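You operate a simulated robot arm through the tools that you are given. There is no shell and no other tool.

Carry out the task below with a simulated robot arm. There is one attempt and no reset: what you move stays moved.

JOB
Light the stereo microscope at 40 and aim both lamp arms.
Fine: lamp box dial to 0 before its switch goes on; both arms point at the plate.

The check looks at the end state, three seconds after you hand in, the way a careful person would. Anything else that was tipped, shoved, dropped, spilled or broken makes it a failure.

ROBOT AND FRAMES
A 7-joint arm with a fingered hand, fixed in place. Base frame: the origin is on the floor under the middle of its stand, x ahead of it, y to its left, z up; the work surface is at about z = 760. Readings come in mm, degrees, newtons and seconds.
With the tool pointing down near the work surface it reaches from about 200 to 800 mm from the base axis. Its first joint turns from -166.0 to 166.0 degrees. Payload 4.9 kg.
Tool frame: the origin (TCP) lies between the finger pads and is the grasp point; the fingertips stand 32 mm ahead of it; z points along the fingers, y is the line along which they close. The gripper opens to 192 mm; its body begins 89 mm behind the TCP. The gripper is a hand of 3 fingers: y runs from the thumb to the fingers, the wrist lies at [0, 0, -267] in the tool frame, and closing takes about 1.5 s.
Orientation is told as [roll, pitch, yaw] about the base's x, y, z axes, in that order, counted from this pose: with the fingers straight down and closing along the base's y, the tool's x points along the base's -x, its y along +y and its z along -z.

CONTROLS
- The arm moves only by the tool nudge_tool. Its argument "series" is one flat list of numbers, 7 for each row, row after row: the shift along the base's x, y, z in mm, then the turn, a rotation vector about the base's x, y, z in degrees, then the closure in counts, from 0 (fully open) to 255 (shut). In form: [x, y, z, rx, ry, rz, hand, x, y, z, rx, ry, rz, hand, ...]. A call has 1 to 20 rows; each row is the pose to reach, as a shift and turn from the pose commanded when the call began. Rows are played at 5 a second. More than 50 mm and 8.6 degrees between two rows, or a gripper value outside its range, and nothing of the call is played. Where a pose cannot be reached the arm comes as near as it can. A force on the tool above 90 N (or 10 N above the force at the start of the call, whichever is more), or a blocked arm, ends the call early, and 0.2 s more pass. Each finger travels about 153 mm/s and halts on what it meets, pressing with about 24 N; the grip force reading is that of the motor and also rises with nothing between the fingers. The clock runs only during rows and for 0.2 s after the last one: add rows that repeat a pose to give the fingers time. It gives the time, the measured TCP pose, the force on the tool (base axes), the opening and the grip force at its end, in the units of the frame above (readings bear some noise), with the torque about the TCP (base axes, N m) and any sound that the robot's microphone picked up.
- Cameras (640 x 400 px; columns grow to the right, rows downward): "scene" is fixed at [48.7, -648.6, 1621.8]; the picture's right is [0.93, -0.38, 0.00], its down [-0.19, -0.46, -0.87] and it looks along [0.33, 0.81, -0.49] (base axes); focal length 324 px, centre (320, 200). "wrist" rides on the gripper at [80, -46, -113] in the tool frame; the picture's right is [0.50, 0.87, 0.00], its down [-0.67, 0.39, -0.63] and it looks along [-0.55, 0.32, 0.78] (tool axes); focal length 226 px, centre (320, 200). There is no depth. A picture from a camera that has moved, and an enlarged one, comes with that camera's place and axes in the base frame and with its lens.
- capture(camera): a new picture of that camera. The clock stands still meanwhile.
- hand_shape(shape): the hand has 3 fingers and takes this shape, open, in about a second: jaw (thumb against the fingers, like two jaws); tri (thumb and two fingers); tip (a fingertip pinch); poke (one finger out to press); point (the index stretched); flat (the hand flat); cup (the hand cupped); fist (a fist). The gripper value then closes the fingers along that shape, each until it touches; the sizes above hold for jaw. It gives what a move gives, with no picture.
- zoom(camera, box): a new picture of the part [left, top, right, bottom] of that camera's present view, enlarged. The clock stands still meanwhile.
- sign_off(): hands the job in; it is judged then, once.

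Places have to be worked out from the pictures, the camera data and where the tool is seen. Open the gripper and draw the arm clear of the work before you hand the job in, unless the task says otherwise.

The tools are called by a JSON object that holds its "op" and its "data". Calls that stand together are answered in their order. nudge_tool: Moves the arm, as the interface text tells. Its arguments: {"type":"object","properties":{"series":{"type":"array","items":{"type":"number"}}},"required":["series"]} The other tools are called the same way: hand_shape (shape) gives the hand a shape; capture (camera) takes a picture; zoom (camera, box) takes an enlarged picture of a part of a camera's view; sign_off () hands the job in.

At the start:

```text
clock: 0.0
position: [270.1, 367.1, 1259.1]
ee_rot: [0.0, 0.0, -0.1]
wrist_force: [-0.4, 0.9, -0.2]
moment: [-0.03, 0.02, 0.0]
finger_gap: 192.0
grasp_force: 0.0
shape: jaw
```

scene: 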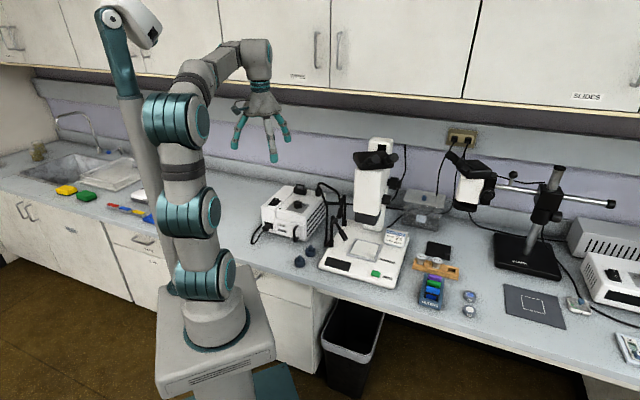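
wrist: 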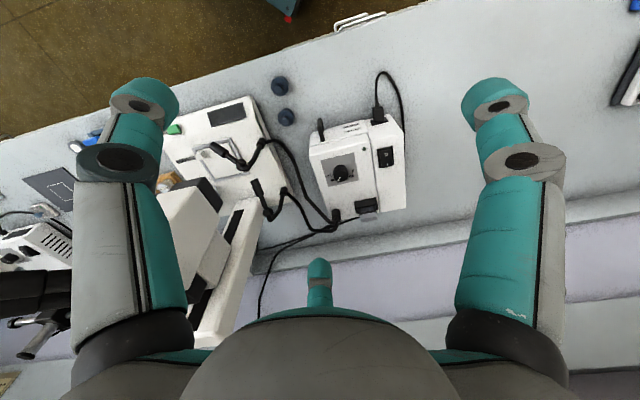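

I see a lamp box with gooseneck arms at the left by a stereo microscope and another boom stand at the right. I'll zoom in on the details first.

{"op": "zoom", "data": {"camera": "scene", "box": [240, 130, 440, 300]}}

{"op": "zoom", "data": {"camera": "scene", "box": [420, 120, 640, 340]}}

{"op": "zoom", "data": {"camera": "wrist", "box": [160, 60, 440, 260]}}

```text
2.35 times, centred on (340, 215) of scene
camera zoom: at [48.7, -648.6, 1621.8], right [0.93, -0.38, 0.0], down [-0.19, -0.46, -0.87], along [0.33, 0.81, -0.49], focal length 763 px, centre (273, 165)
```

zoom: 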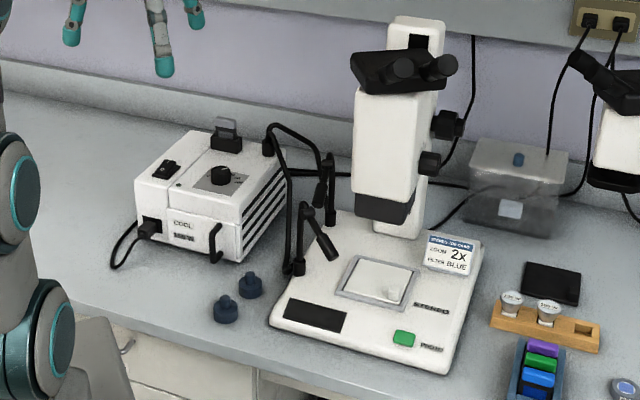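

```text
1.82 times, centred on (530, 230) of scene
camera zoom: at [48.7, -648.6, 1621.8], right [0.93, -0.38, 0.0], down [-0.19, -0.46, -0.87], along [0.33, 0.81, -0.49], focal length 590 px, centre (-62, 146)
```

zoom: 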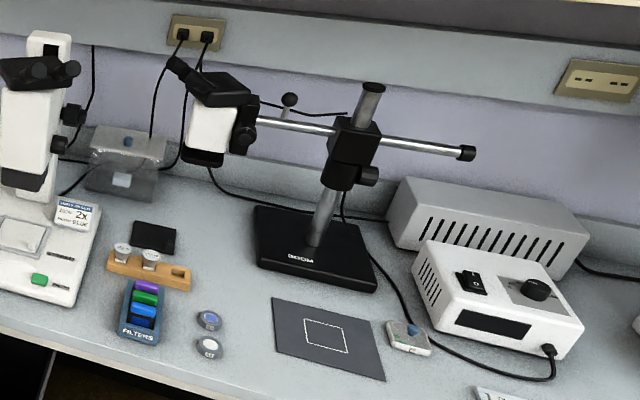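

```text
2.00 times, centred on (300, 160) of wrist
camera zoom: at [189.7, 321.3, 1372.0], right [-0.5, 0.87, 0.0], down [0.67, 0.39, 0.63], along [0.55, 0.32, -0.78], focal length 452 px, centre (360, 280)
```

zoom: 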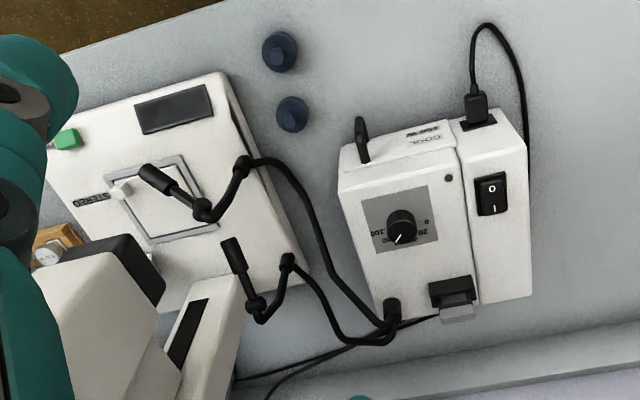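

I'll look closer at the card, the lamp box controls and the gooseneck heads.

{"op": "zoom", "data": {"camera": "scene", "box": [300, 170, 420, 290]}}

{"op": "zoom", "data": {"camera": "scene", "box": [250, 175, 350, 245]}}

{"op": "zoom", "data": {"camera": "wrist", "box": [300, 100, 420, 220]}}

{"op": "zoom", "data": {"camera": "wrist", "box": [170, 90, 290, 230]}}

{"op": "zoom", "data": {"camera": "scene", "box": [370, 220, 420, 260]}}

```text
3.33 times, centred on (360, 230) of scene
camera zoom: at [48.7, -648.6, 1621.8], right [0.93, -0.38, 0.0], down [-0.19, -0.46, -0.87], along [0.33, 0.81, -0.49], focal length 1081 px, centre (187, 100)
```

zoom: 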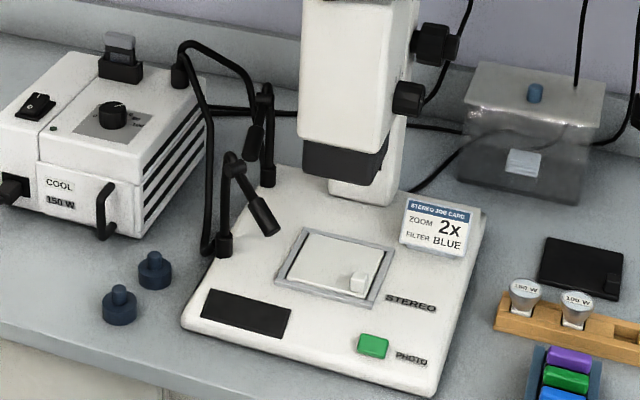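

```text
5.71 times, centred on (300, 210) of scene
camera zoom: at [48.7, -648.6, 1621.8], right [0.93, -0.38, 0.0], down [-0.19, -0.46, -0.87], along [0.33, 0.81, -0.49], focal length 1854 px, centre (434, 143)
```

zoom: 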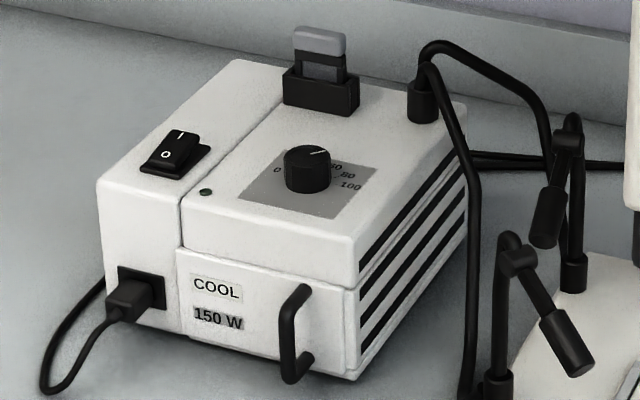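

```text
3.33 times, centred on (360, 160) of wrist
camera zoom: at [189.7, 321.3, 1372.0], right [-0.5, 0.87, 0.0], down [0.67, 0.39, 0.63], along [0.55, 0.32, -0.78], focal length 754 px, centre (187, 333)
```

zoom: 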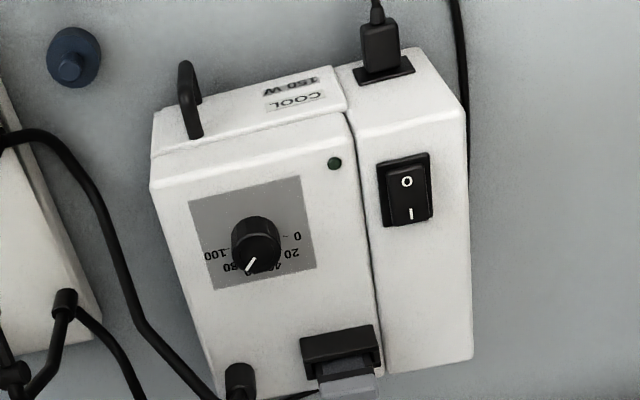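

```text
2.86 times, centred on (230, 160) of wrist
camera zoom: at [189.7, 321.3, 1372.0], right [-0.5, 0.87, 0.0], down [0.67, 0.39, 0.63], along [0.55, 0.32, -0.78], focal length 646 px, centre (577, 314)
```

zoom: 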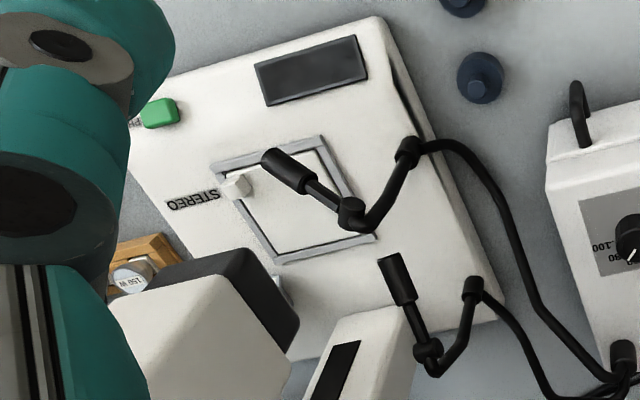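

```text
10.00 times, centred on (395, 240) of scene
camera zoom: at [48.7, -648.6, 1621.8], right [0.93, -0.38, 0.0], down [-0.19, -0.46, -0.87], along [0.33, 0.81, -0.49], focal length 3244 px, centre (-430, -200)
```

zoom: 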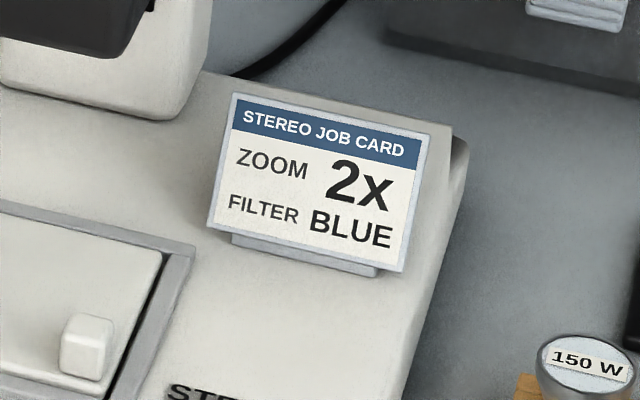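

The dial (pointer near 60) is at roughly (400, 495, 940), rocker O/I next to it with O toward the robot. I'll move the hand to a closer viewpoint above the lamp box to measure things better.

{"op": "nudge_tool", "data": {"series": [8, 13, -33, 0, 0, 0, 0, 15, 26, -66, 0, 0, 0, 0, 23, 39, -100, 0, 0, 0, 0, 31, 52, -133, 0, 0, 0, 0, 38, 66, -166, 0, 0, 0, 0, 46, 79, -199, 0, 0, 0, 0, 46, 79, -199, 0, 0, 0, 0]}}

{"op": "capture", "data": {"camera": "wrist"}}

{"op": "capture", "data": {"camera": "scene"}}

```text
clock: 1.6
position: [317.1, 448.8, 1058.7]
ee_rot: [0.0, -0.1, 0.0]
wrist_force: [0.6, -0.4, 0.1]
moment: [-0.02, 0.0, 0.02]
finger_gap: 191.7
grasp_force: 0.1
shape: jaw
```

```text
taken
camera wrist: at [236.2, 401.8, 1172.4], right [-0.5, 0.87, 0.0], down [0.67, 0.39, 0.63], along [0.55, 0.32, -0.78], focal length 226 px, centre (320, 200)
```

wrist: 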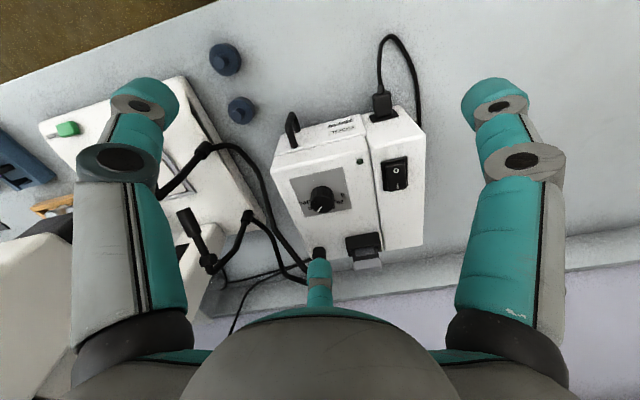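

```text
taken
```

scene: 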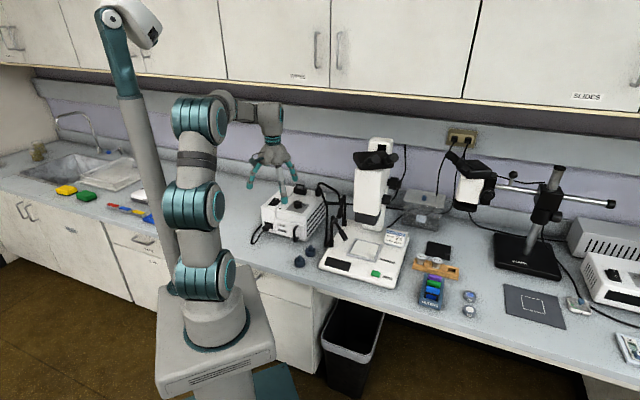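

{"op": "zoom", "data": {"camera": "wrist", "box": [270, 150, 390, 250]}}

{"op": "zoom", "data": {"camera": "wrist", "box": [340, 90, 440, 220]}}

{"op": "zoom", "data": {"camera": "wrist", "box": [140, 120, 320, 290]}}

{"op": "zoom", "data": {"camera": "scene", "box": [310, 175, 370, 250]}}

```text
4.00 times, centred on (330, 200) of wrist
camera zoom: at [236.2, 401.8, 1172.4], right [-0.5, 0.87, 0.0], down [0.67, 0.39, 0.63], along [0.55, 0.32, -0.78], focal length 904 px, centre (280, 200)
```

zoom: 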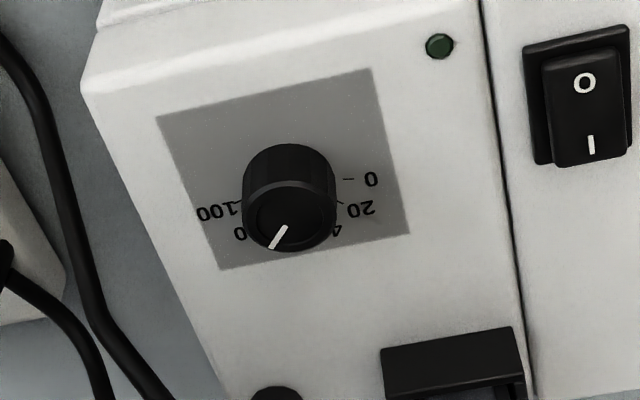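

```text
3.08 times, centred on (390, 155) of wrist
camera zoom: at [236.2, 401.8, 1172.4], right [-0.5, 0.87, 0.0], down [0.67, 0.39, 0.63], along [0.55, 0.32, -0.78], focal length 696 px, centre (105, 338)
```

zoom: 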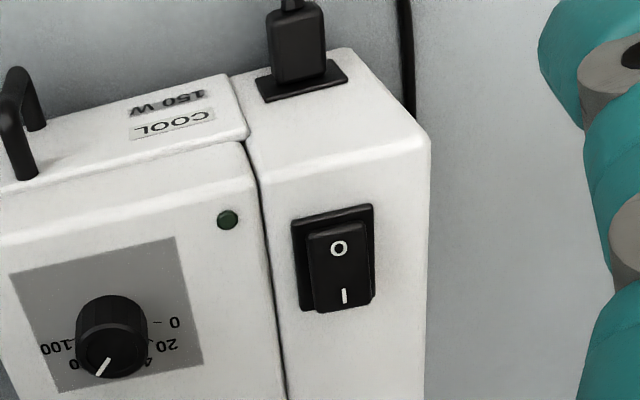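

```text
2.35 times, centred on (230, 205) of wrist
camera zoom: at [236.2, 401.8, 1172.4], right [-0.5, 0.87, 0.0], down [0.67, 0.39, 0.63], along [0.55, 0.32, -0.78], focal length 532 px, centre (532, 188)
```

zoom: 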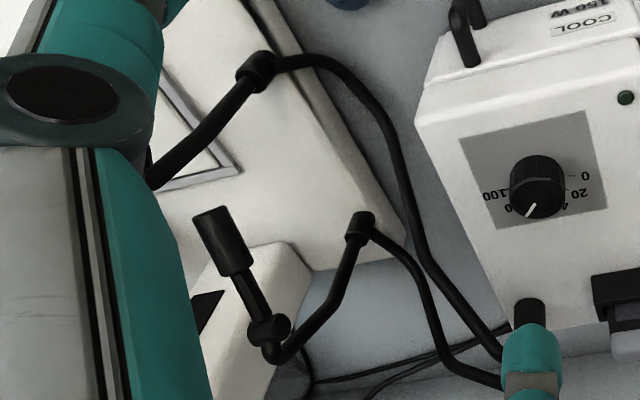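

```text
5.33 times, centred on (340, 212) of scene
camera zoom: at [48.7, -648.6, 1621.8], right [0.93, -0.38, 0.0], down [-0.19, -0.46, -0.87], along [0.33, 0.81, -0.49], focal length 1730 px, centre (213, 133)
```

zoom: 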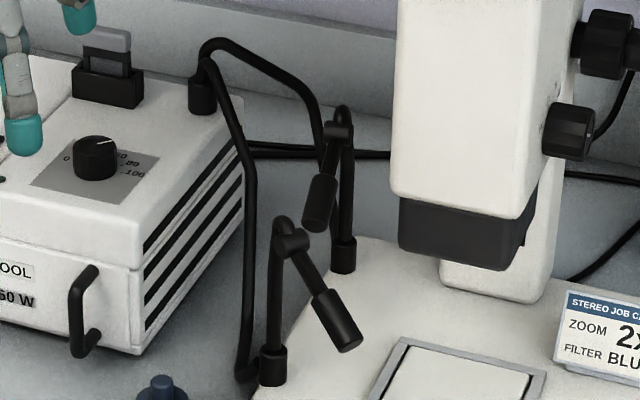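

The lamp box is yawed 45°; dial scale runs from 0 (pointing roughly +y/-x) clockwise to 100, pointer currently near 80. Next I move up and toward the gooseneck heads for a close view of how they are jointed.

{"op": "nudge_tool", "data": {"series": [0, 0, 30, 0, 0, 0, 0, 15, -40, 45, 0, 0, 0, 0, 28, -82, 45, 0, 0, 0, 0, 40, -124, 45, 0, 0, 0, 0, 52, -160, 45, 0, 0, 0, 0, 60, -180, 45, 0, 0, 0, 0, 60, -180, 45, 0, 0, 0, 0]}}

{"op": "capture", "data": {"camera": "wrist"}}

```text
clock: 3.2
position: [374.3, 266.5, 1103.9]
ee_rot: [0.0, 0.0, 0.0]
wrist_force: [-0.4, -0.4, -0.9]
moment: [0.01, -0.02, -0.01]
finger_gap: 191.7
grasp_force: 0.0
shape: jaw
```

```text
taken
camera wrist: at [294.9, 219.8, 1217.7], right [-0.5, 0.87, 0.0], down [0.67, 0.39, 0.63], along [0.55, 0.32, -0.78], focal length 226 px, centre (320, 200)
```

wrist: 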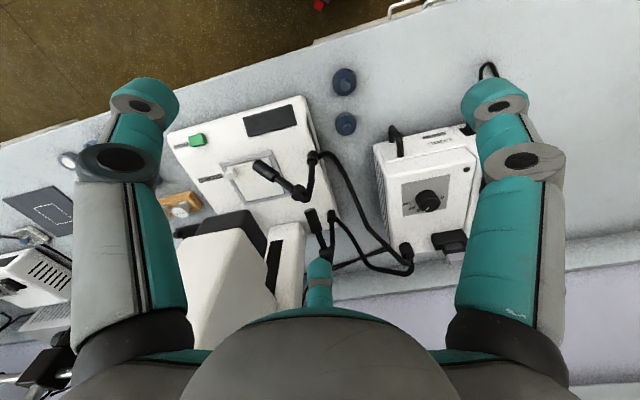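

{"op": "zoom", "data": {"camera": "wrist", "box": [160, 90, 360, 290]}}

{"op": "zoom", "data": {"camera": "wrist", "box": [240, 140, 340, 220]}}

{"op": "zoom", "data": {"camera": "wrist", "box": [280, 190, 380, 280]}}

```text
2.00 times, centred on (260, 190) of wrist
camera zoom: at [294.9, 219.8, 1217.7], right [-0.5, 0.87, 0.0], down [0.67, 0.39, 0.63], along [0.55, 0.32, -0.78], focal length 452 px, centre (440, 220)
```

zoom: 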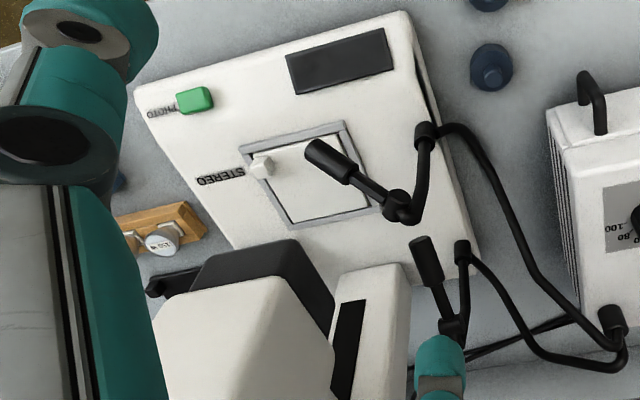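

```text
5.00 times, centred on (290, 180) of wrist
camera zoom: at [294.9, 219.8, 1217.7], right [-0.5, 0.87, 0.0], down [0.67, 0.39, 0.63], along [0.55, 0.32, -0.78], focal length 1130 px, centre (470, 300)
```

zoom: 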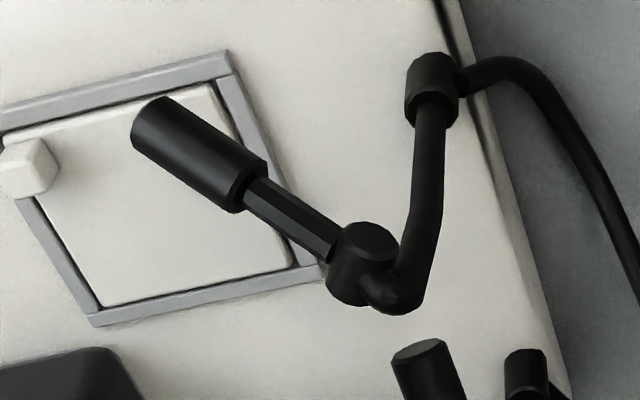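

```text
4.44 times, centred on (330, 235) of wrist
camera zoom: at [294.9, 219.8, 1217.7], right [-0.5, 0.87, 0.0], down [0.67, 0.39, 0.63], along [0.55, 0.32, -0.78], focal length 1005 px, centre (276, 44)
```

zoom: 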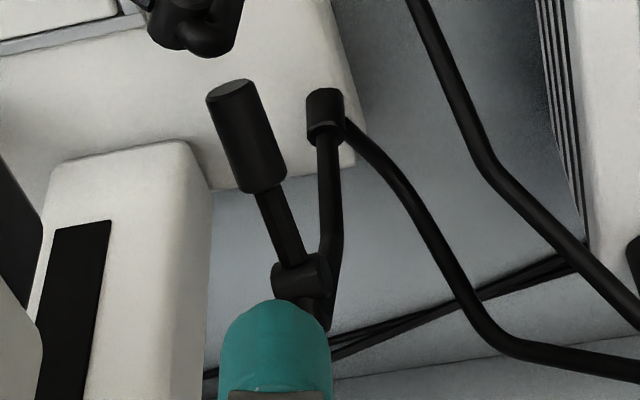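

Geometry worked out: knob Ø≈34 mm at about (414, 508), top z≈925, box top z≈903; both lamp heads have a vertical post and a horizontal pin and point off the plate (plate ≈ (610, 240, 800)). I go over the knob first, pre-turned −60° and partly closed.

{"op": "nudge_tool", "data": {"series": [5, 30, 0, 0, 0, -7.5, 40, 10, 60, 0, 0, 0, -15, 80, 15, 90, 0, 0, 0, -22.5, 120, 20, 121, 0, 0, 0, -30, 140, 25, 151, 0, 0, 0, -37.5, 150, 30, 181, 0, 0, 0, -45, 150, 35, 212, -10, 0, 0, -52.5, 150, 40, 242, -40, 0, 0, -60, 150, 40, 242, -40, 0, 0, -60, 150]}}

{"op": "capture", "data": {"camera": "wrist"}}

{"op": "capture", "data": {"camera": "scene"}}

```text
clock: 5.2
position: [415.2, 507.9, 1064.2]
ee_rot: [0.1, 0.0, -60.2]
wrist_force: [0.1, -0.2, 0.0]
moment: [0.04, -0.02, -0.01]
finger_gap: 79.6
grasp_force: 0.1
shape: jaw
```

```text
taken
camera wrist: at [335.1, 553.9, 1178.3], right [0.5, 0.87, 0.0], down [0.67, -0.39, 0.63], along [0.55, -0.32, -0.78], focal length 226 px, centre (320, 200)
```

wrist: 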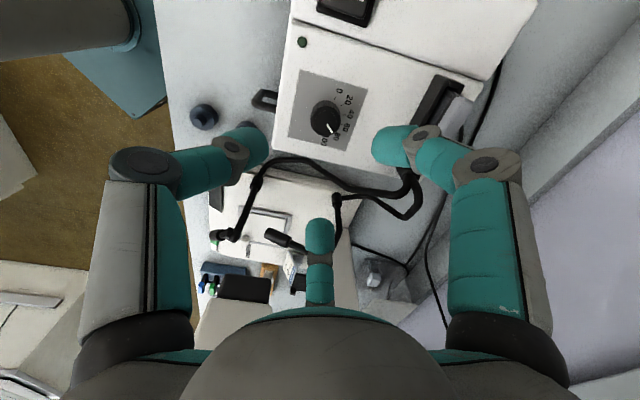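

```text
taken
```

scene: 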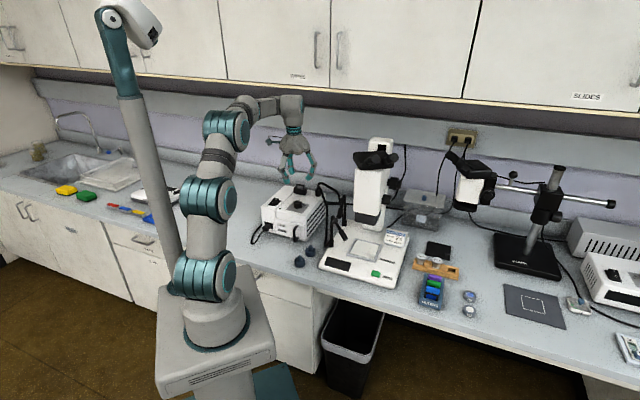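

{"op": "zoom", "data": {"camera": "wrist", "box": [270, 60, 390, 160]}}

{"op": "zoom", "data": {"camera": "wrist", "box": [200, 140, 400, 320]}}

```text
4.00 times, centred on (330, 110) of wrist
camera zoom: at [335.1, 553.9, 1178.3], right [0.5, 0.87, 0.0], down [0.67, -0.39, 0.63], along [0.55, -0.32, -0.78], focal length 904 px, centre (280, 560)
```

zoom: 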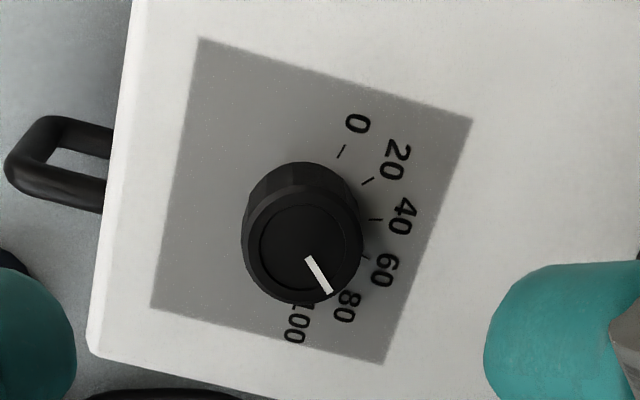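

```text
2.22 times, centred on (300, 230) of wrist
camera zoom: at [335.1, 553.9, 1178.3], right [0.5, 0.87, 0.0], down [0.67, -0.39, 0.63], along [0.55, -0.32, -0.78], focal length 502 px, centre (364, 133)
```

zoom: 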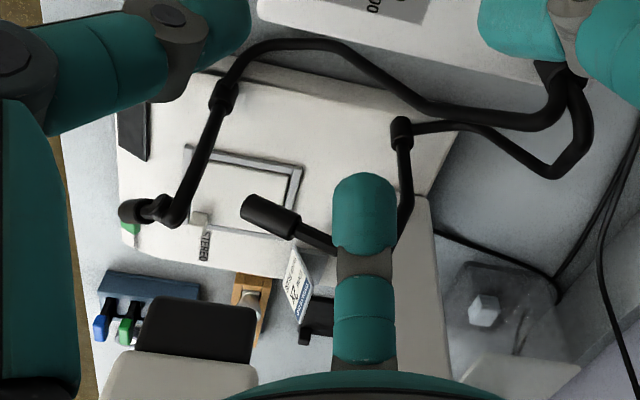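

This view triangulates well: dial axis at (420.3, 512.5), panel z≈893.5, knob top z≈918, ticks 0/20/40/60 at base angles 120/90/60/30°, pointer at ≈1–2° (≈80). I shift to the axis and descend part way to check the finger height.

{"op": "nudge_tool", "data": {"series": [5.1, 4.6, -35, 0, 0, 0, 150, 5.1, 4.6, -70, 0, 0, 0, 150, 5.1, 4.6, -100, 0, 0, 0, 150, 5.1, 4.6, -112, 0, 0, 0, 150, 5.1, 4.6, -112, 0, 0, 0, 150]}}

{"op": "capture", "data": {"camera": "wrist"}}

{"op": "zoom", "data": {"camera": "scene", "box": [240, 130, 360, 250]}}

```text
clock: 6.4
position: [420.1, 512.8, 952.0]
ee_rot: [0.0, 0.0, -59.9]
wrist_force: [0.9, -0.5, -0.7]
moment: [0.02, -0.01, -0.02]
finger_gap: 79.5
grasp_force: 0.1
shape: jaw
```

```text
taken
camera wrist: at [340.4, 559.1, 1065.9], right [0.5, 0.87, 0.0], down [0.67, -0.39, 0.63], along [0.55, -0.32, -0.78], focal length 226 px, centre (320, 200)
```

wrist: 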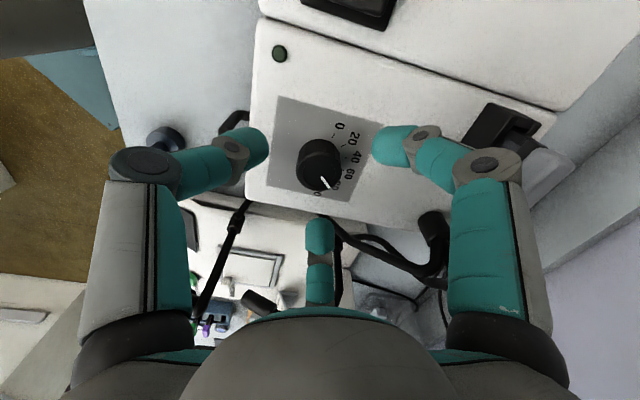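

```text
3.33 times, centred on (300, 190) of scene
camera zoom: at [48.7, -648.6, 1621.8], right [0.93, -0.38, 0.0], down [-0.19, -0.46, -0.87], along [0.33, 0.81, -0.49], focal length 1081 px, centre (387, 233)
```

zoom: 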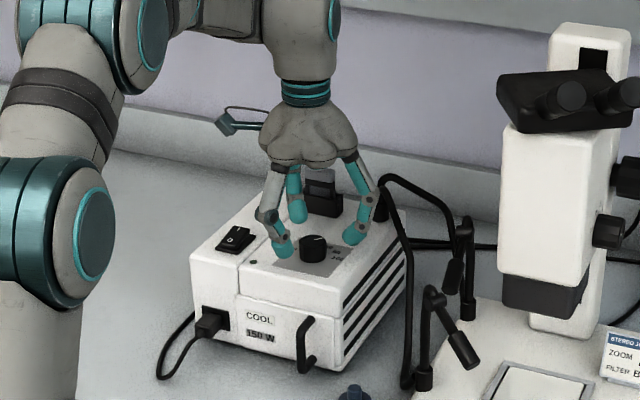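

The fingertips are level with the knob top and evenly spaced around it. I go down 18 mm more and close on the knob.

{"op": "nudge_tool", "data": {"series": [0, 0, -10, 0, 0, 0, 150, 0, 0, -18, 0, 0, 0, 150, 0, 0, -18, 0, 0, 0, 170, 0, 0, -18, 0, 0, 0, 190, 0, 0, -18, 0, 0, 0, 210, 0, 0, -18, 0, 0, 0, 230, 0, 0, -18, 0, 0, 0, 230]}}

{"op": "capture", "data": {"camera": "wrist"}}

{"op": "zoom", "data": {"camera": "scene", "box": [240, 130, 360, 250]}}

```text
clock: 8.0
position: [420.6, 513.4, 933.9]
ee_rot: [-0.1, 0.1, -60.1]
wrist_force: [0.5, 0.8, -3.1]
moment: [-0.03, 0.0, 0.0]
finger_gap: 31.0
grasp_force: 23.6
shape: jaw
```

```text
taken
camera wrist: at [340.7, 558.7, 1047.6], right [0.5, 0.87, 0.0], down [0.67, -0.39, 0.63], along [0.55, -0.32, -0.78], focal length 226 px, centre (320, 200)
```

wrist: 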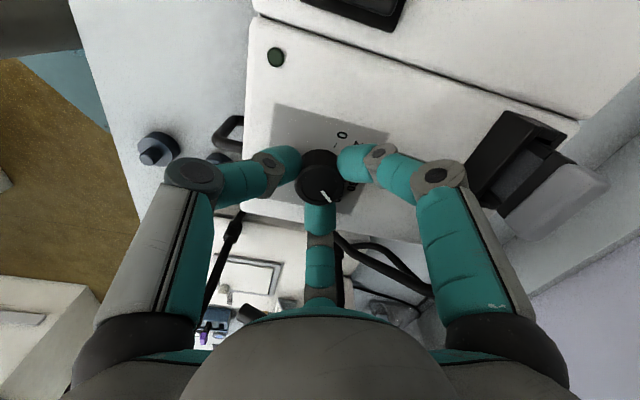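

```text
3.33 times, centred on (300, 190) of scene
camera zoom: at [48.7, -648.6, 1621.8], right [0.93, -0.38, 0.0], down [-0.19, -0.46, -0.87], along [0.33, 0.81, -0.49], focal length 1081 px, centre (387, 233)
```

zoom: 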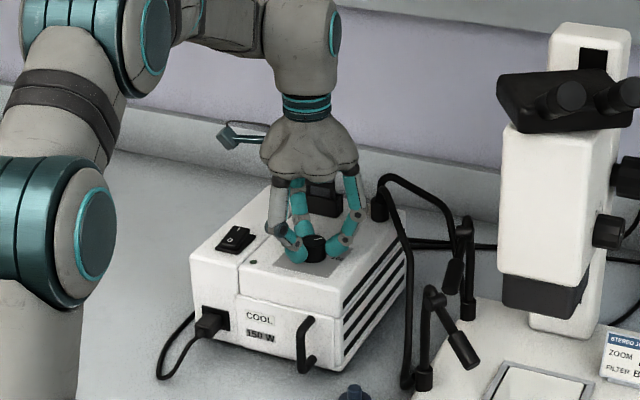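

Knob is held (gap 31 mm, 23.6 N). I turn counter-clockwise (from above) 60° first and check the pointer.

{"op": "nudge_tool", "data": {"series": [0, 0, 0, 0, 0, 7.5, 230, 0, 0, 0, 0, 0, 15, 230, 0, 0, 0, 0, 0, 22.5, 230, 0, 0, 0, 0, 0, 30, 230, 0, 0, 0, 0, 0, 37.5, 230, 0, 0, 0, 0, 0, 45, 230, 0, 0, 0, 0, 0, 52.5, 230, 0, 0, 0, 0, 0, 60, 230, 0, 0, 0, 0, 0, 60, 230]}}

{"op": "zoom", "data": {"camera": "wrist", "box": [240, 120, 400, 240]}}

```text
clock: 10.0
position: [420.4, 513.1, 934.7]
ee_rot: [0.0, 0.0, 0.1]
wrist_force: [-6.3, -1.0, -4.1]
moment: [-0.06, 0.12, 0.01]
finger_gap: 30.7
grasp_force: 24.0
shape: jaw
```

```text
3.33 times, centred on (320, 180) of wrist
camera zoom: at [340.8, 466.7, 1047.7], right [-0.5, 0.87, 0.0], down [0.67, 0.39, 0.63], along [0.55, 0.32, -0.78], focal length 754 px, centre (320, 267)
```

zoom: 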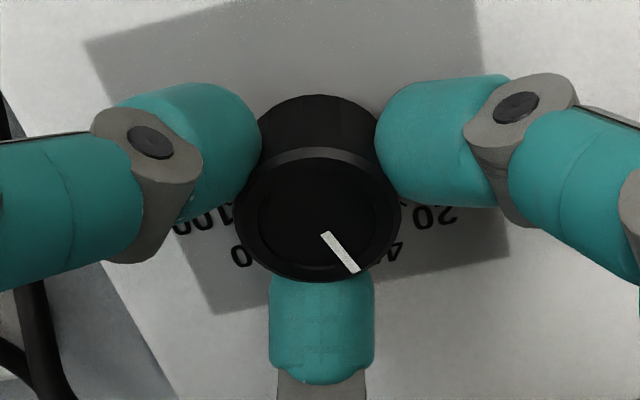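

The pointer turned along with the hand without slipping (now ≈ 40 mark). I continue 59° further toward 0.

{"op": "nudge_tool", "data": {"series": [0, 0, 0, 0, 0, 7.5, 230, 0, 0, 0, 0, 0, 15, 230, 0, 0, 0, 0, 0, 22.5, 230, 0, 0, 0, 0, 0, 30, 230, 0, 0, 0, 0, 0, 37.5, 230, 0, 0, 0, 0, 0, 45, 230, 0, 0, 0, 0, 0, 52.5, 230, 0, 0, 0, 0, 0, 59, 230, 0, 0, 0, 0, 0, 59, 230]}}

{"op": "zoom", "data": {"camera": "wrist", "box": [240, 120, 400, 240]}}

```text
clock: 12.0
position: [420.6, 513.0, 934.1]
ee_rot: [0.1, 0.2, 59.2]
wrist_force: [-9.0, -8.1, -6.6]
moment: [-0.2, 0.2, -0.25]
finger_gap: 30.6
grasp_force: 23.8
shape: jaw
```

```text
3.33 times, centred on (320, 180) of wrist
camera zoom: at [418.9, 420.3, 1047.8], right [-1.0, 0.02, 0.0], down [0.01, 0.78, 0.63], along [0.01, 0.63, -0.78], focal length 754 px, centre (320, 267)
```

zoom: 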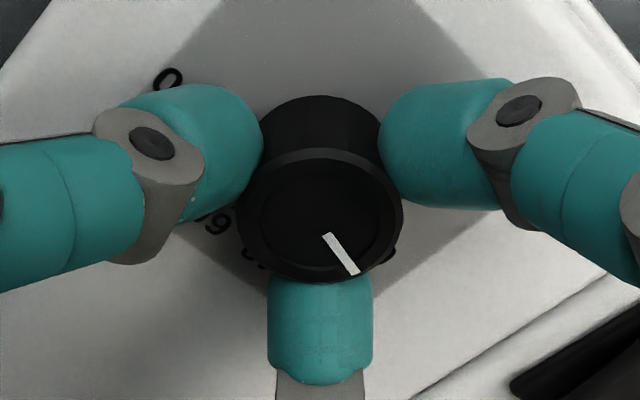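

The moment about z is now −0.25 N·m, suggesting the 0 end stop. I open, lift and look at the pointer.

{"op": "nudge_tool", "data": {"series": [0, 0, 0, 0, 0, 0, 200, 0, 0, 0, 0, 0, 0, 150, 0, 0, 0, 0, 0, 0, 150, 0, 0, 20, 0, 0, 0, 150, 0, 0, 50, 0, 0, 0, 150, 0, 0, 90, 0, 0, 0, 150, 0, 0, 90, 0, 0, 0, 150]}}

{"op": "capture", "data": {"camera": "wrist"}}

{"op": "zoom", "data": {"camera": "wrist", "box": [260, 80, 400, 200]}}

```text
clock: 13.6
position: [421.5, 514.4, 1024.8]
ee_rot: [0.0, 0.0, 59.0]
wrist_force: [-0.1, 0.1, 0.1]
moment: [0.01, -0.01, -0.03]
finger_gap: 78.8
grasp_force: 0.1
shape: jaw
```

```text
taken
camera wrist: at [418.7, 420.8, 1138.5], right [-1.0, 0.02, 0.0], down [0.01, 0.78, 0.63], along [0.01, 0.63, -0.78], focal length 226 px, centre (320, 200)
```

wrist: 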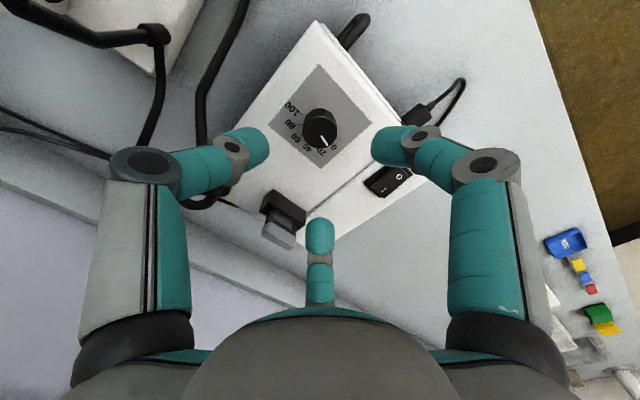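

```text
3.33 times, centred on (330, 140) of wrist
camera zoom: at [418.7, 420.8, 1138.5], right [-1.0, 0.02, 0.0], down [0.01, 0.78, 0.63], along [0.01, 0.63, -0.78], focal length 754 px, centre (287, 400)
```

zoom: 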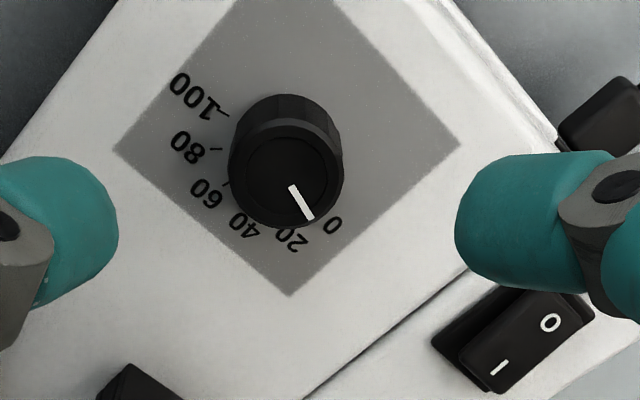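

Pointer reads ≈119° (0 mark is at 120°), i.e. within a unit of 0. I re-grip once and twist a small extra 2.5° to be sure it sits at 0.

{"op": "nudge_tool", "data": {"series": [0, 0, -40, 0, 0, 0, 150, 0, 0, -75, 0, 0, 0, 150, 0, 0, -90, 0, 0, 0, 150, 0, 0, -90, 0, 0, 0, 180, 0, 0, -90, 0, 0, 0, 210, 0, 0, -90, 0, 0, 0, 230, 0, 0, -90, 0, 0, 1.2, 230, 0, 0, -90, 0, 0, 2.5, 230, 0, 0, -90, 0, 0, 2.5, 230]}}

{"op": "zoom", "data": {"camera": "wrist", "box": [240, 120, 400, 240]}}

```text
clock: 15.6
position: [422.0, 513.3, 933.3]
ee_rot: [0.0, 0.1, 61.5]
wrist_force: [0.8, 0.7, -7.0]
moment: [0.08, -0.07, -0.04]
finger_gap: 30.2
grasp_force: 23.8
shape: jaw
```

```text
3.33 times, centred on (320, 180) of wrist
camera zoom: at [423.2, 421.1, 1047.0], right [-1.0, -0.03, 0.0], down [-0.02, 0.78, 0.63], along [-0.02, 0.63, -0.78], focal length 754 px, centre (320, 267)
```

zoom: 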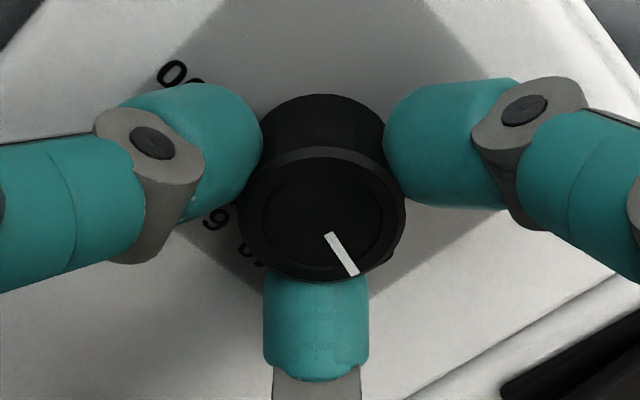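

{"op": "nudge_tool", "data": {"series": [0, 0, 0, 0, 0, 0, 200, 0, 0, 0, 0, 0, 0, 150, 0, 0, 0, 0, 0, 0, 150, 0, 0, 20, 0, 0, 0, 150, 0, 0, 50, 0, 0, 0, 150, 0, 0, 90, 0, 0, 0, 150, 0, 0, 90, 0, 0, 0, 150]}}

{"op": "zoom", "data": {"camera": "wrist", "box": [280, 80, 380, 170]}}

{"op": "zoom", "data": {"camera": "wrist", "box": [340, 130, 440, 220]}}

```text
clock: 17.2
position: [421.4, 512.0, 1025.2]
ee_rot: [0.0, 0.1, 61.5]
wrist_force: [0.2, -0.3, 0.4]
moment: [-0.01, -0.01, -0.03]
finger_gap: 78.8
grasp_force: 0.1
shape: jaw
```

```text
4.44 times, centred on (330, 125) of wrist
camera zoom: at [423.0, 420.5, 1138.3], right [-1.0, -0.03, 0.0], down [-0.02, 0.78, 0.63], along [-0.02, 0.63, -0.78], focal length 1005 px, centre (276, 533)
```

zoom: 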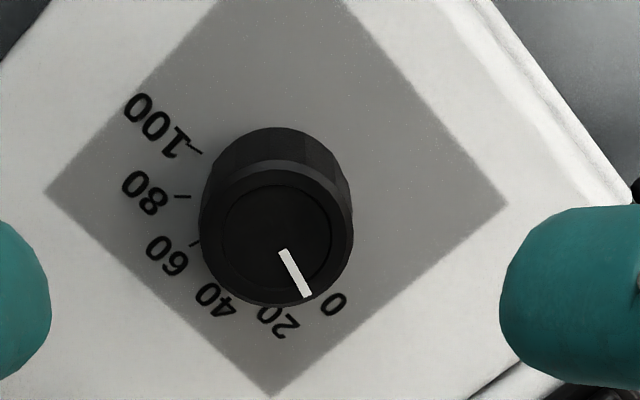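

```text
4.44 times, centred on (390, 175) of wrist
camera zoom: at [423.0, 420.5, 1138.3], right [-1.0, -0.03, 0.0], down [-0.02, 0.78, 0.63], along [-0.02, 0.63, -0.78], focal length 1005 px, centre (9, 311)
```

zoom: 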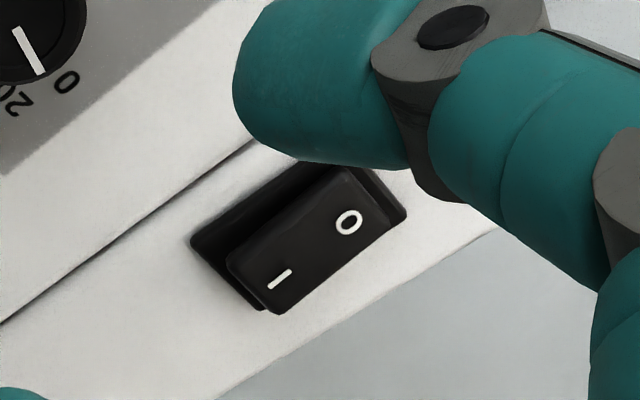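

The pointer didn't move further, so it sits at the 0 stop. Rocker marks triangulate to O (326, 573, 908) and I (342, 590, 912): O side is down = off, LED dark. I raise toward the switch and take the poke shape to see where its finger is.

{"op": "nudge_tool", "data": {"series": [-15, 15, 30, 0, 0, -7.5, 150, -30, 30, 50, 0, 0, -15, 150, -45, 45, 60, 0, 0, -22.5, 150, -60, 60, 60, 0, 0, -30, 150, -80, 76, 60, 0, 0, -37.5, 150, -80, 76, 60, 0, 0, -37.5, 150]}}

{"op": "hand_shape", "data": {"shape": "poke"}}

{"op": "capture", "data": {"camera": "wrist"}}

{"op": "zoom", "data": {"camera": "scene", "box": [200, 80, 360, 240]}}

```text
clock: 18.6
position: [341.7, 589.4, 1083.7]
ee_rot: [0.1, 0.0, 23.9]
wrist_force: [-0.4, 0.4, -0.1]
moment: [0.02, 0.01, 0.0]
finger_gap: 78.9
grasp_force: 0.0
shape: jaw
```

```text
clock: 19.5
position: [340.8, 588.9, 1084.5]
ee_rot: [0.0, 0.0, 23.9]
wrist_force: [0.4, 0.9, 0.0]
moment: [0.0, 0.01, 0.04]
finger_gap: 0.0
grasp_force: 0.1
shape: poke
```

```text
taken
camera wrist: at [287.2, 514.5, 1197.2], right [-0.81, 0.59, 0.0], down [0.46, 0.63, 0.63], along [0.37, 0.51, -0.78], focal length 226 px, centre (320, 200)
```

wrist: 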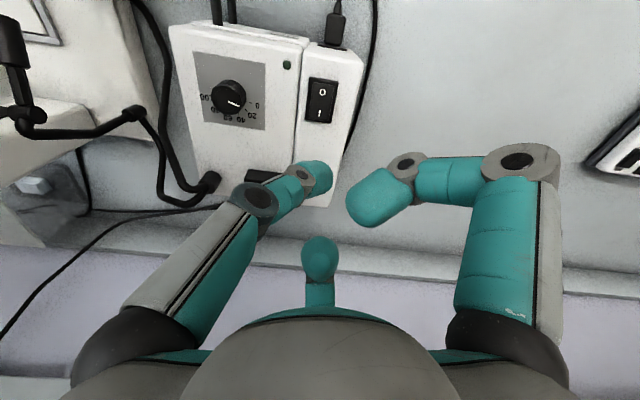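

```text
2.50 times, centred on (280, 160) of scene
camera zoom: at [48.7, -648.6, 1621.8], right [0.93, -0.38, 0.0], down [-0.19, -0.46, -0.87], along [0.33, 0.81, -0.49], focal length 811 px, centre (420, 300)
```

zoom: 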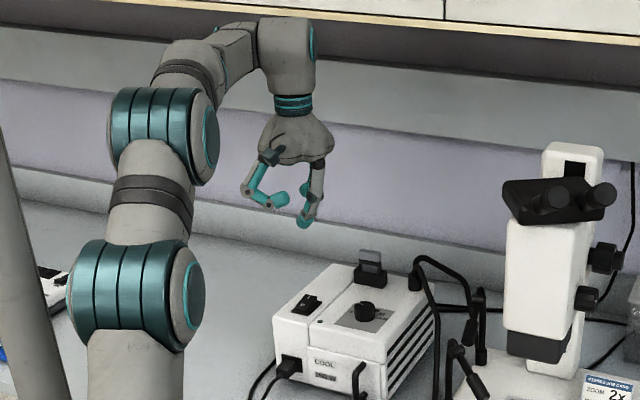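

{"op": "zoom", "data": {"camera": "wrist", "box": [200, 130, 440, 300]}}

{"op": "zoom", "data": {"camera": "scene", "box": [250, 110, 310, 180]}}

```text
2.35 times, centred on (320, 215) of wrist
camera zoom: at [287.2, 514.5, 1197.2], right [-0.81, 0.59, 0.0], down [0.46, 0.63, 0.63], along [0.37, 0.51, -0.78], focal length 532 px, centre (320, 165)
```

zoom: 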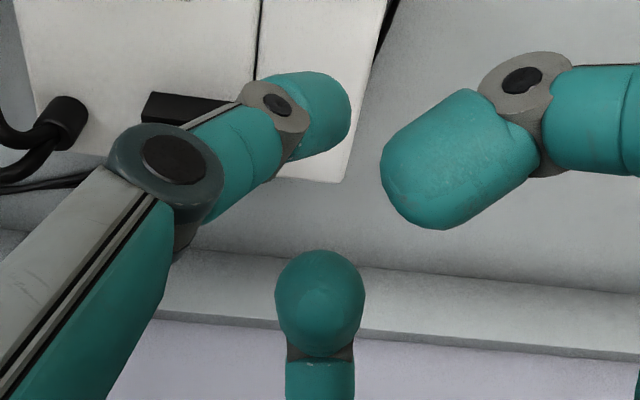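

```text
5.71 times, centred on (280, 145) of scene
camera zoom: at [48.7, -648.6, 1621.8], right [0.93, -0.38, 0.0], down [-0.19, -0.46, -0.87], along [0.33, 0.81, -0.49], focal length 1854 px, centre (549, 514)
```

zoom: 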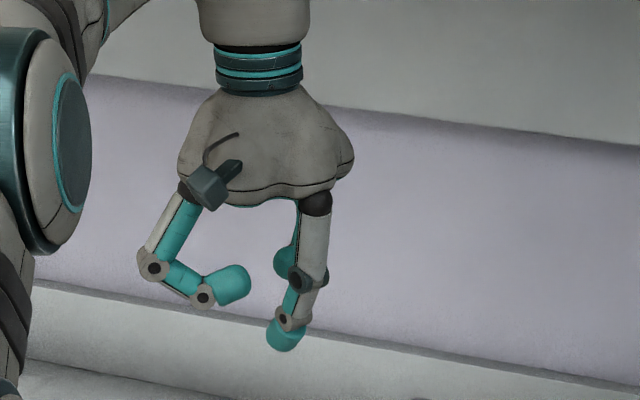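

In poke shape the thumb tip sits on the tool axis ≈32 mm ahead of the TCP, the others are curled back. I move it over the I end (≈345, 592.5) and descend to just above contact.

{"op": "nudge_tool", "data": {"series": [3.4, 3.4, -40, 0, 0, 0, 150, 3.4, 3.4, -80, 0, 0, 0, 150, 3.4, 3.4, -110, 0, 0, 0, 150, 3.4, 3.4, -130, 0, 0, 0, 150, 3.4, 3.4, -130, 0, 0, 0, 150]}}

{"op": "capture", "data": {"camera": "wrist"}}

{"op": "zoom", "data": {"camera": "scene", "box": [240, 150, 330, 240]}}

```text
clock: 20.7
position: [345.1, 592.5, 952.8]
ee_rot: [0.1, 0.0, 23.9]
wrist_force: [0.3, 0.5, 0.2]
moment: [-0.06, 0.0, 0.01]
finger_gap: 76.2
grasp_force: 0.0
shape: jaw
```

```text
taken
camera wrist: at [290.3, 517.8, 1067.3], right [-0.81, 0.59, 0.0], down [0.46, 0.63, 0.63], along [0.37, 0.51, -0.78], focal length 226 px, centre (320, 200)
```

wrist: 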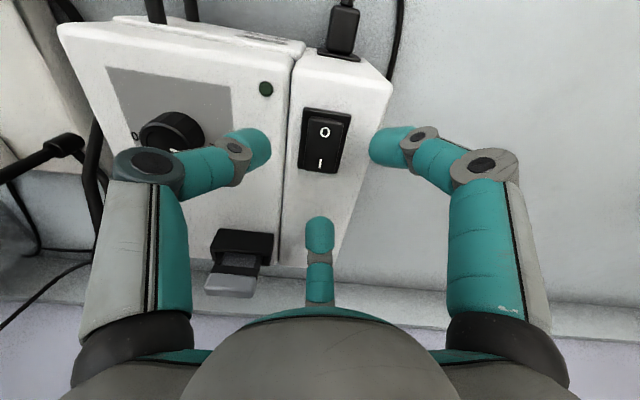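

```text
4.44 times, centred on (285, 195) of scene
camera zoom: at [48.7, -648.6, 1621.8], right [0.93, -0.38, 0.0], down [-0.19, -0.46, -0.87], along [0.33, 0.81, -0.49], focal length 1442 px, centre (476, 222)
```

zoom: 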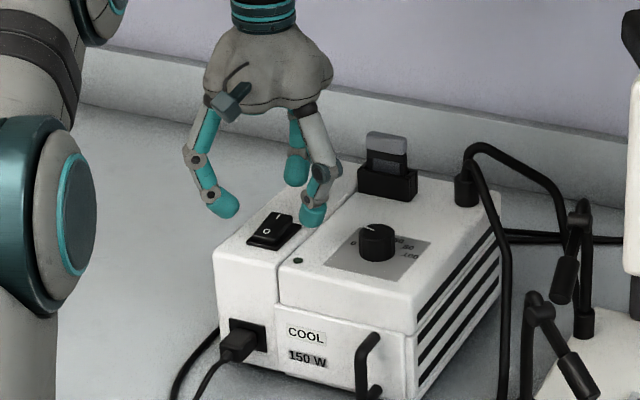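

The hand went back to jaw when a closure value of 150 was sent. I raise it, take poke again and test a small move with closure 0.

{"op": "nudge_tool", "data": {"series": [0, 0, 30, 0, 0, 0, 150, 0, 0, 70, 0, 0, 0, 150, 0, 0, 70, 0, 0, 0, 150]}}

{"op": "hand_shape", "data": {"shape": "poke"}}

{"op": "nudge_tool", "data": {"series": [0, 0, -5, 0, 0, 0, 0, 0, 0, -10, 0, 0, 0, 0, 0, 0, -10, 0, 0, 0, 0]}}

{"op": "capture", "data": {"camera": "wrist"}}

```text
clock: 21.5
position: [343.7, 593.1, 1024.0]
ee_rot: [0.1, 0.0, 24.0]
wrist_force: [-0.3, 0.1, -0.1]
moment: [0.01, -0.02, 0.02]
finger_gap: 75.9
grasp_force: 0.0
shape: jaw
```

```text
clock: 22.4
position: [344.1, 592.9, 1024.2]
ee_rot: [0.0, 0.0, 24.0]
wrist_force: [-0.5, 0.3, 1.3]
moment: [-0.01, 0.04, 0.0]
finger_gap: 0.2
grasp_force: 0.1
shape: poke
```

```text
clock: 23.2
position: [344.8, 593.2, 1013.3]
ee_rot: [0.0, 0.0, 24.0]
wrist_force: [0.6, 0.0, -0.5]
moment: [-0.02, 0.0, 0.01]
finger_gap: 0.0
grasp_force: 0.1
shape: poke
```

```text
taken
camera wrist: at [289.9, 517.6, 1127.5], right [-0.81, 0.59, 0.0], down [0.46, 0.63, 0.63], along [0.37, 0.51, -0.78], focal length 226 px, centre (320, 200)
```

wrist: 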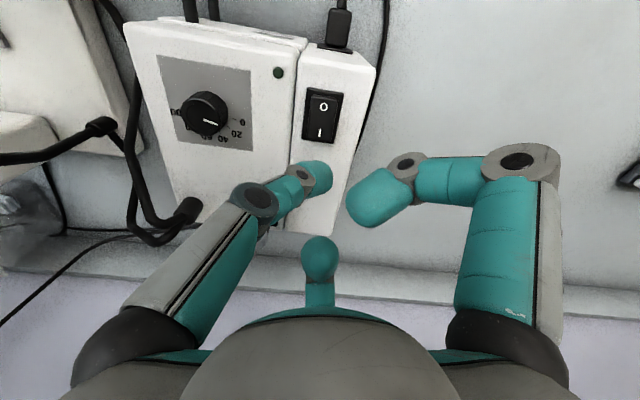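

With closure 0 the poke shape holds. I descend to just above the I end of the rocker.

{"op": "nudge_tool", "data": {"series": [0, 0, -30, 0, 0, 0, 0, 0, 0, -55, 0, 0, 0, 0, 0, 0, -62, 0, 0, 0, 0, 0, 0, -62, 0, 0, 0, 0]}}

{"op": "zoom", "data": {"camera": "wrist", "box": [240, 80, 420, 240]}}

{"op": "zoom", "data": {"camera": "scene", "box": [240, 150, 330, 240]}}

```text
clock: 24.2
position: [345.3, 593.8, 951.1]
ee_rot: [0.0, 0.0, 23.9]
wrist_force: [-0.1, 0.2, -0.3]
moment: [-0.01, 0.04, 0.01]
finger_gap: 0.0
grasp_force: 0.1
shape: poke
```

```text
2.50 times, centred on (330, 160) of wrist
camera zoom: at [290.1, 518.0, 1065.5], right [-0.81, 0.59, 0.0], down [0.46, 0.63, 0.63], along [0.37, 0.51, -0.78], focal length 565 px, centre (295, 300)
```

zoom: 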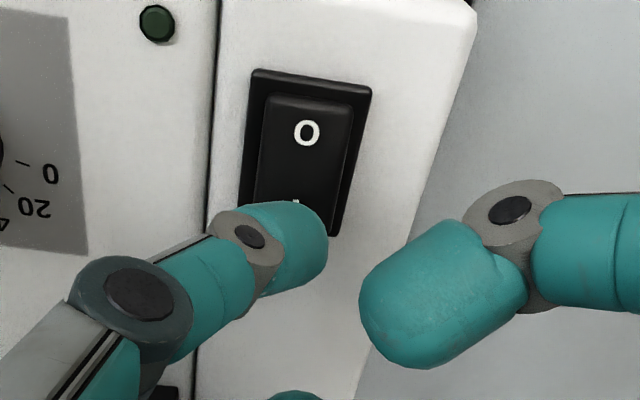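

```text
4.44 times, centred on (285, 195) of scene
camera zoom: at [48.7, -648.6, 1621.8], right [0.93, -0.38, 0.0], down [-0.19, -0.46, -0.87], along [0.33, 0.81, -0.49], focal length 1442 px, centre (476, 222)
```

zoom: 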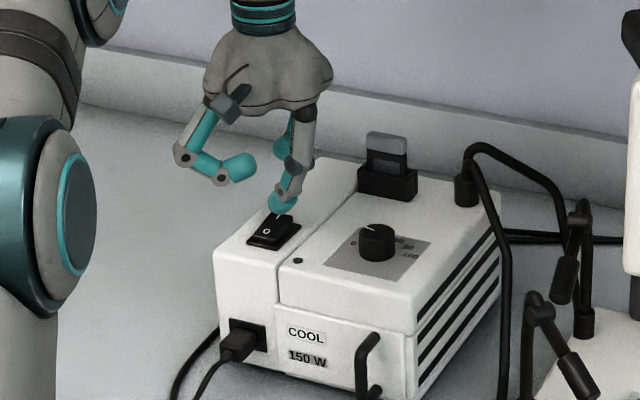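

The fingertip is centred just over the I end. I press down slowly and watch force and sound.

{"op": "nudge_tool", "data": {"series": [0, 0, -3, 0, 0, 0, 0, 0, 0, -6, 0, 0, 0, 0, 0, 0, -8, 0, 0, 0, 0, 0, 0, -10, 0, 0, 0, 0, 0, 0, -10, 0, 0, 0, 0]}}

{"op": "zoom", "data": {"camera": "wrist", "box": [240, 80, 420, 240]}}

```text
clock: 25.4
position: [344.3, 593.3, 942.5]
ee_rot: [0.0, -0.1, 24.1]
wrist_force: [-0.4, 0.4, 1.3]
moment: [-0.01, 0.04, -0.03]
finger_gap: 0.0
grasp_force: 0.0
shape: poke
```

```text
2.50 times, centred on (330, 160) of wrist
camera zoom: at [290.0, 517.7, 1055.9], right [-0.81, 0.59, 0.0], down [0.46, 0.63, 0.63], along [0.37, 0.51, -0.78], focal length 565 px, centre (295, 300)
```

zoom: 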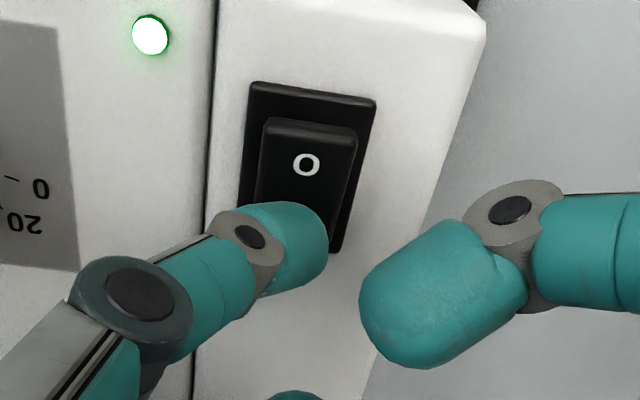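

The LED is lit green: the lamp is on with the dial at 0. I lift, return to jaw, and check the rocker from above.

{"op": "nudge_tool", "data": {"series": [0, 0, 20, 0, 0, 0, 0, 0, 0, 60, 0, 0, 0, 0, 0, 0, 105, 0, 0, 0, 0, 0, 0, 105, 0, 0, 0, 0]}}

{"op": "hand_shape", "data": {"shape": "jaw"}}

{"op": "zoom", "data": {"camera": "wrist", "box": [150, 40, 400, 220]}}

```text
clock: 26.4
position: [345.0, 592.6, 1047.3]
ee_rot: [0.1, 0.1, 24.0]
wrist_force: [0.0, 0.4, 0.2]
moment: [0.02, -0.03, 0.01]
finger_gap: 0.0
grasp_force: 0.0
shape: poke
```

```text
clock: 27.3
position: [345.6, 593.0, 1046.1]
ee_rot: [-0.1, 0.0, 24.1]
wrist_force: [1.2, 0.2, -0.9]
moment: [-0.03, 0.02, 0.03]
finger_gap: 191.9
grasp_force: 0.0
shape: jaw
```

```text
2.22 times, centred on (275, 130) of wrist
camera zoom: at [291.0, 518.1, 1160.6], right [-0.81, 0.59, 0.0], down [0.46, 0.63, 0.63], along [0.37, 0.51, -0.78], focal length 502 px, centre (420, 356)
```

zoom: 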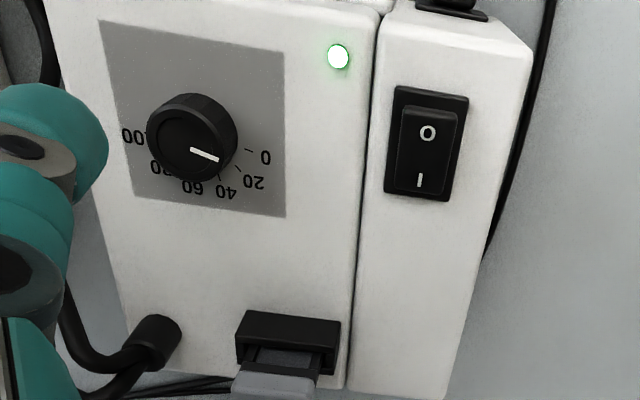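

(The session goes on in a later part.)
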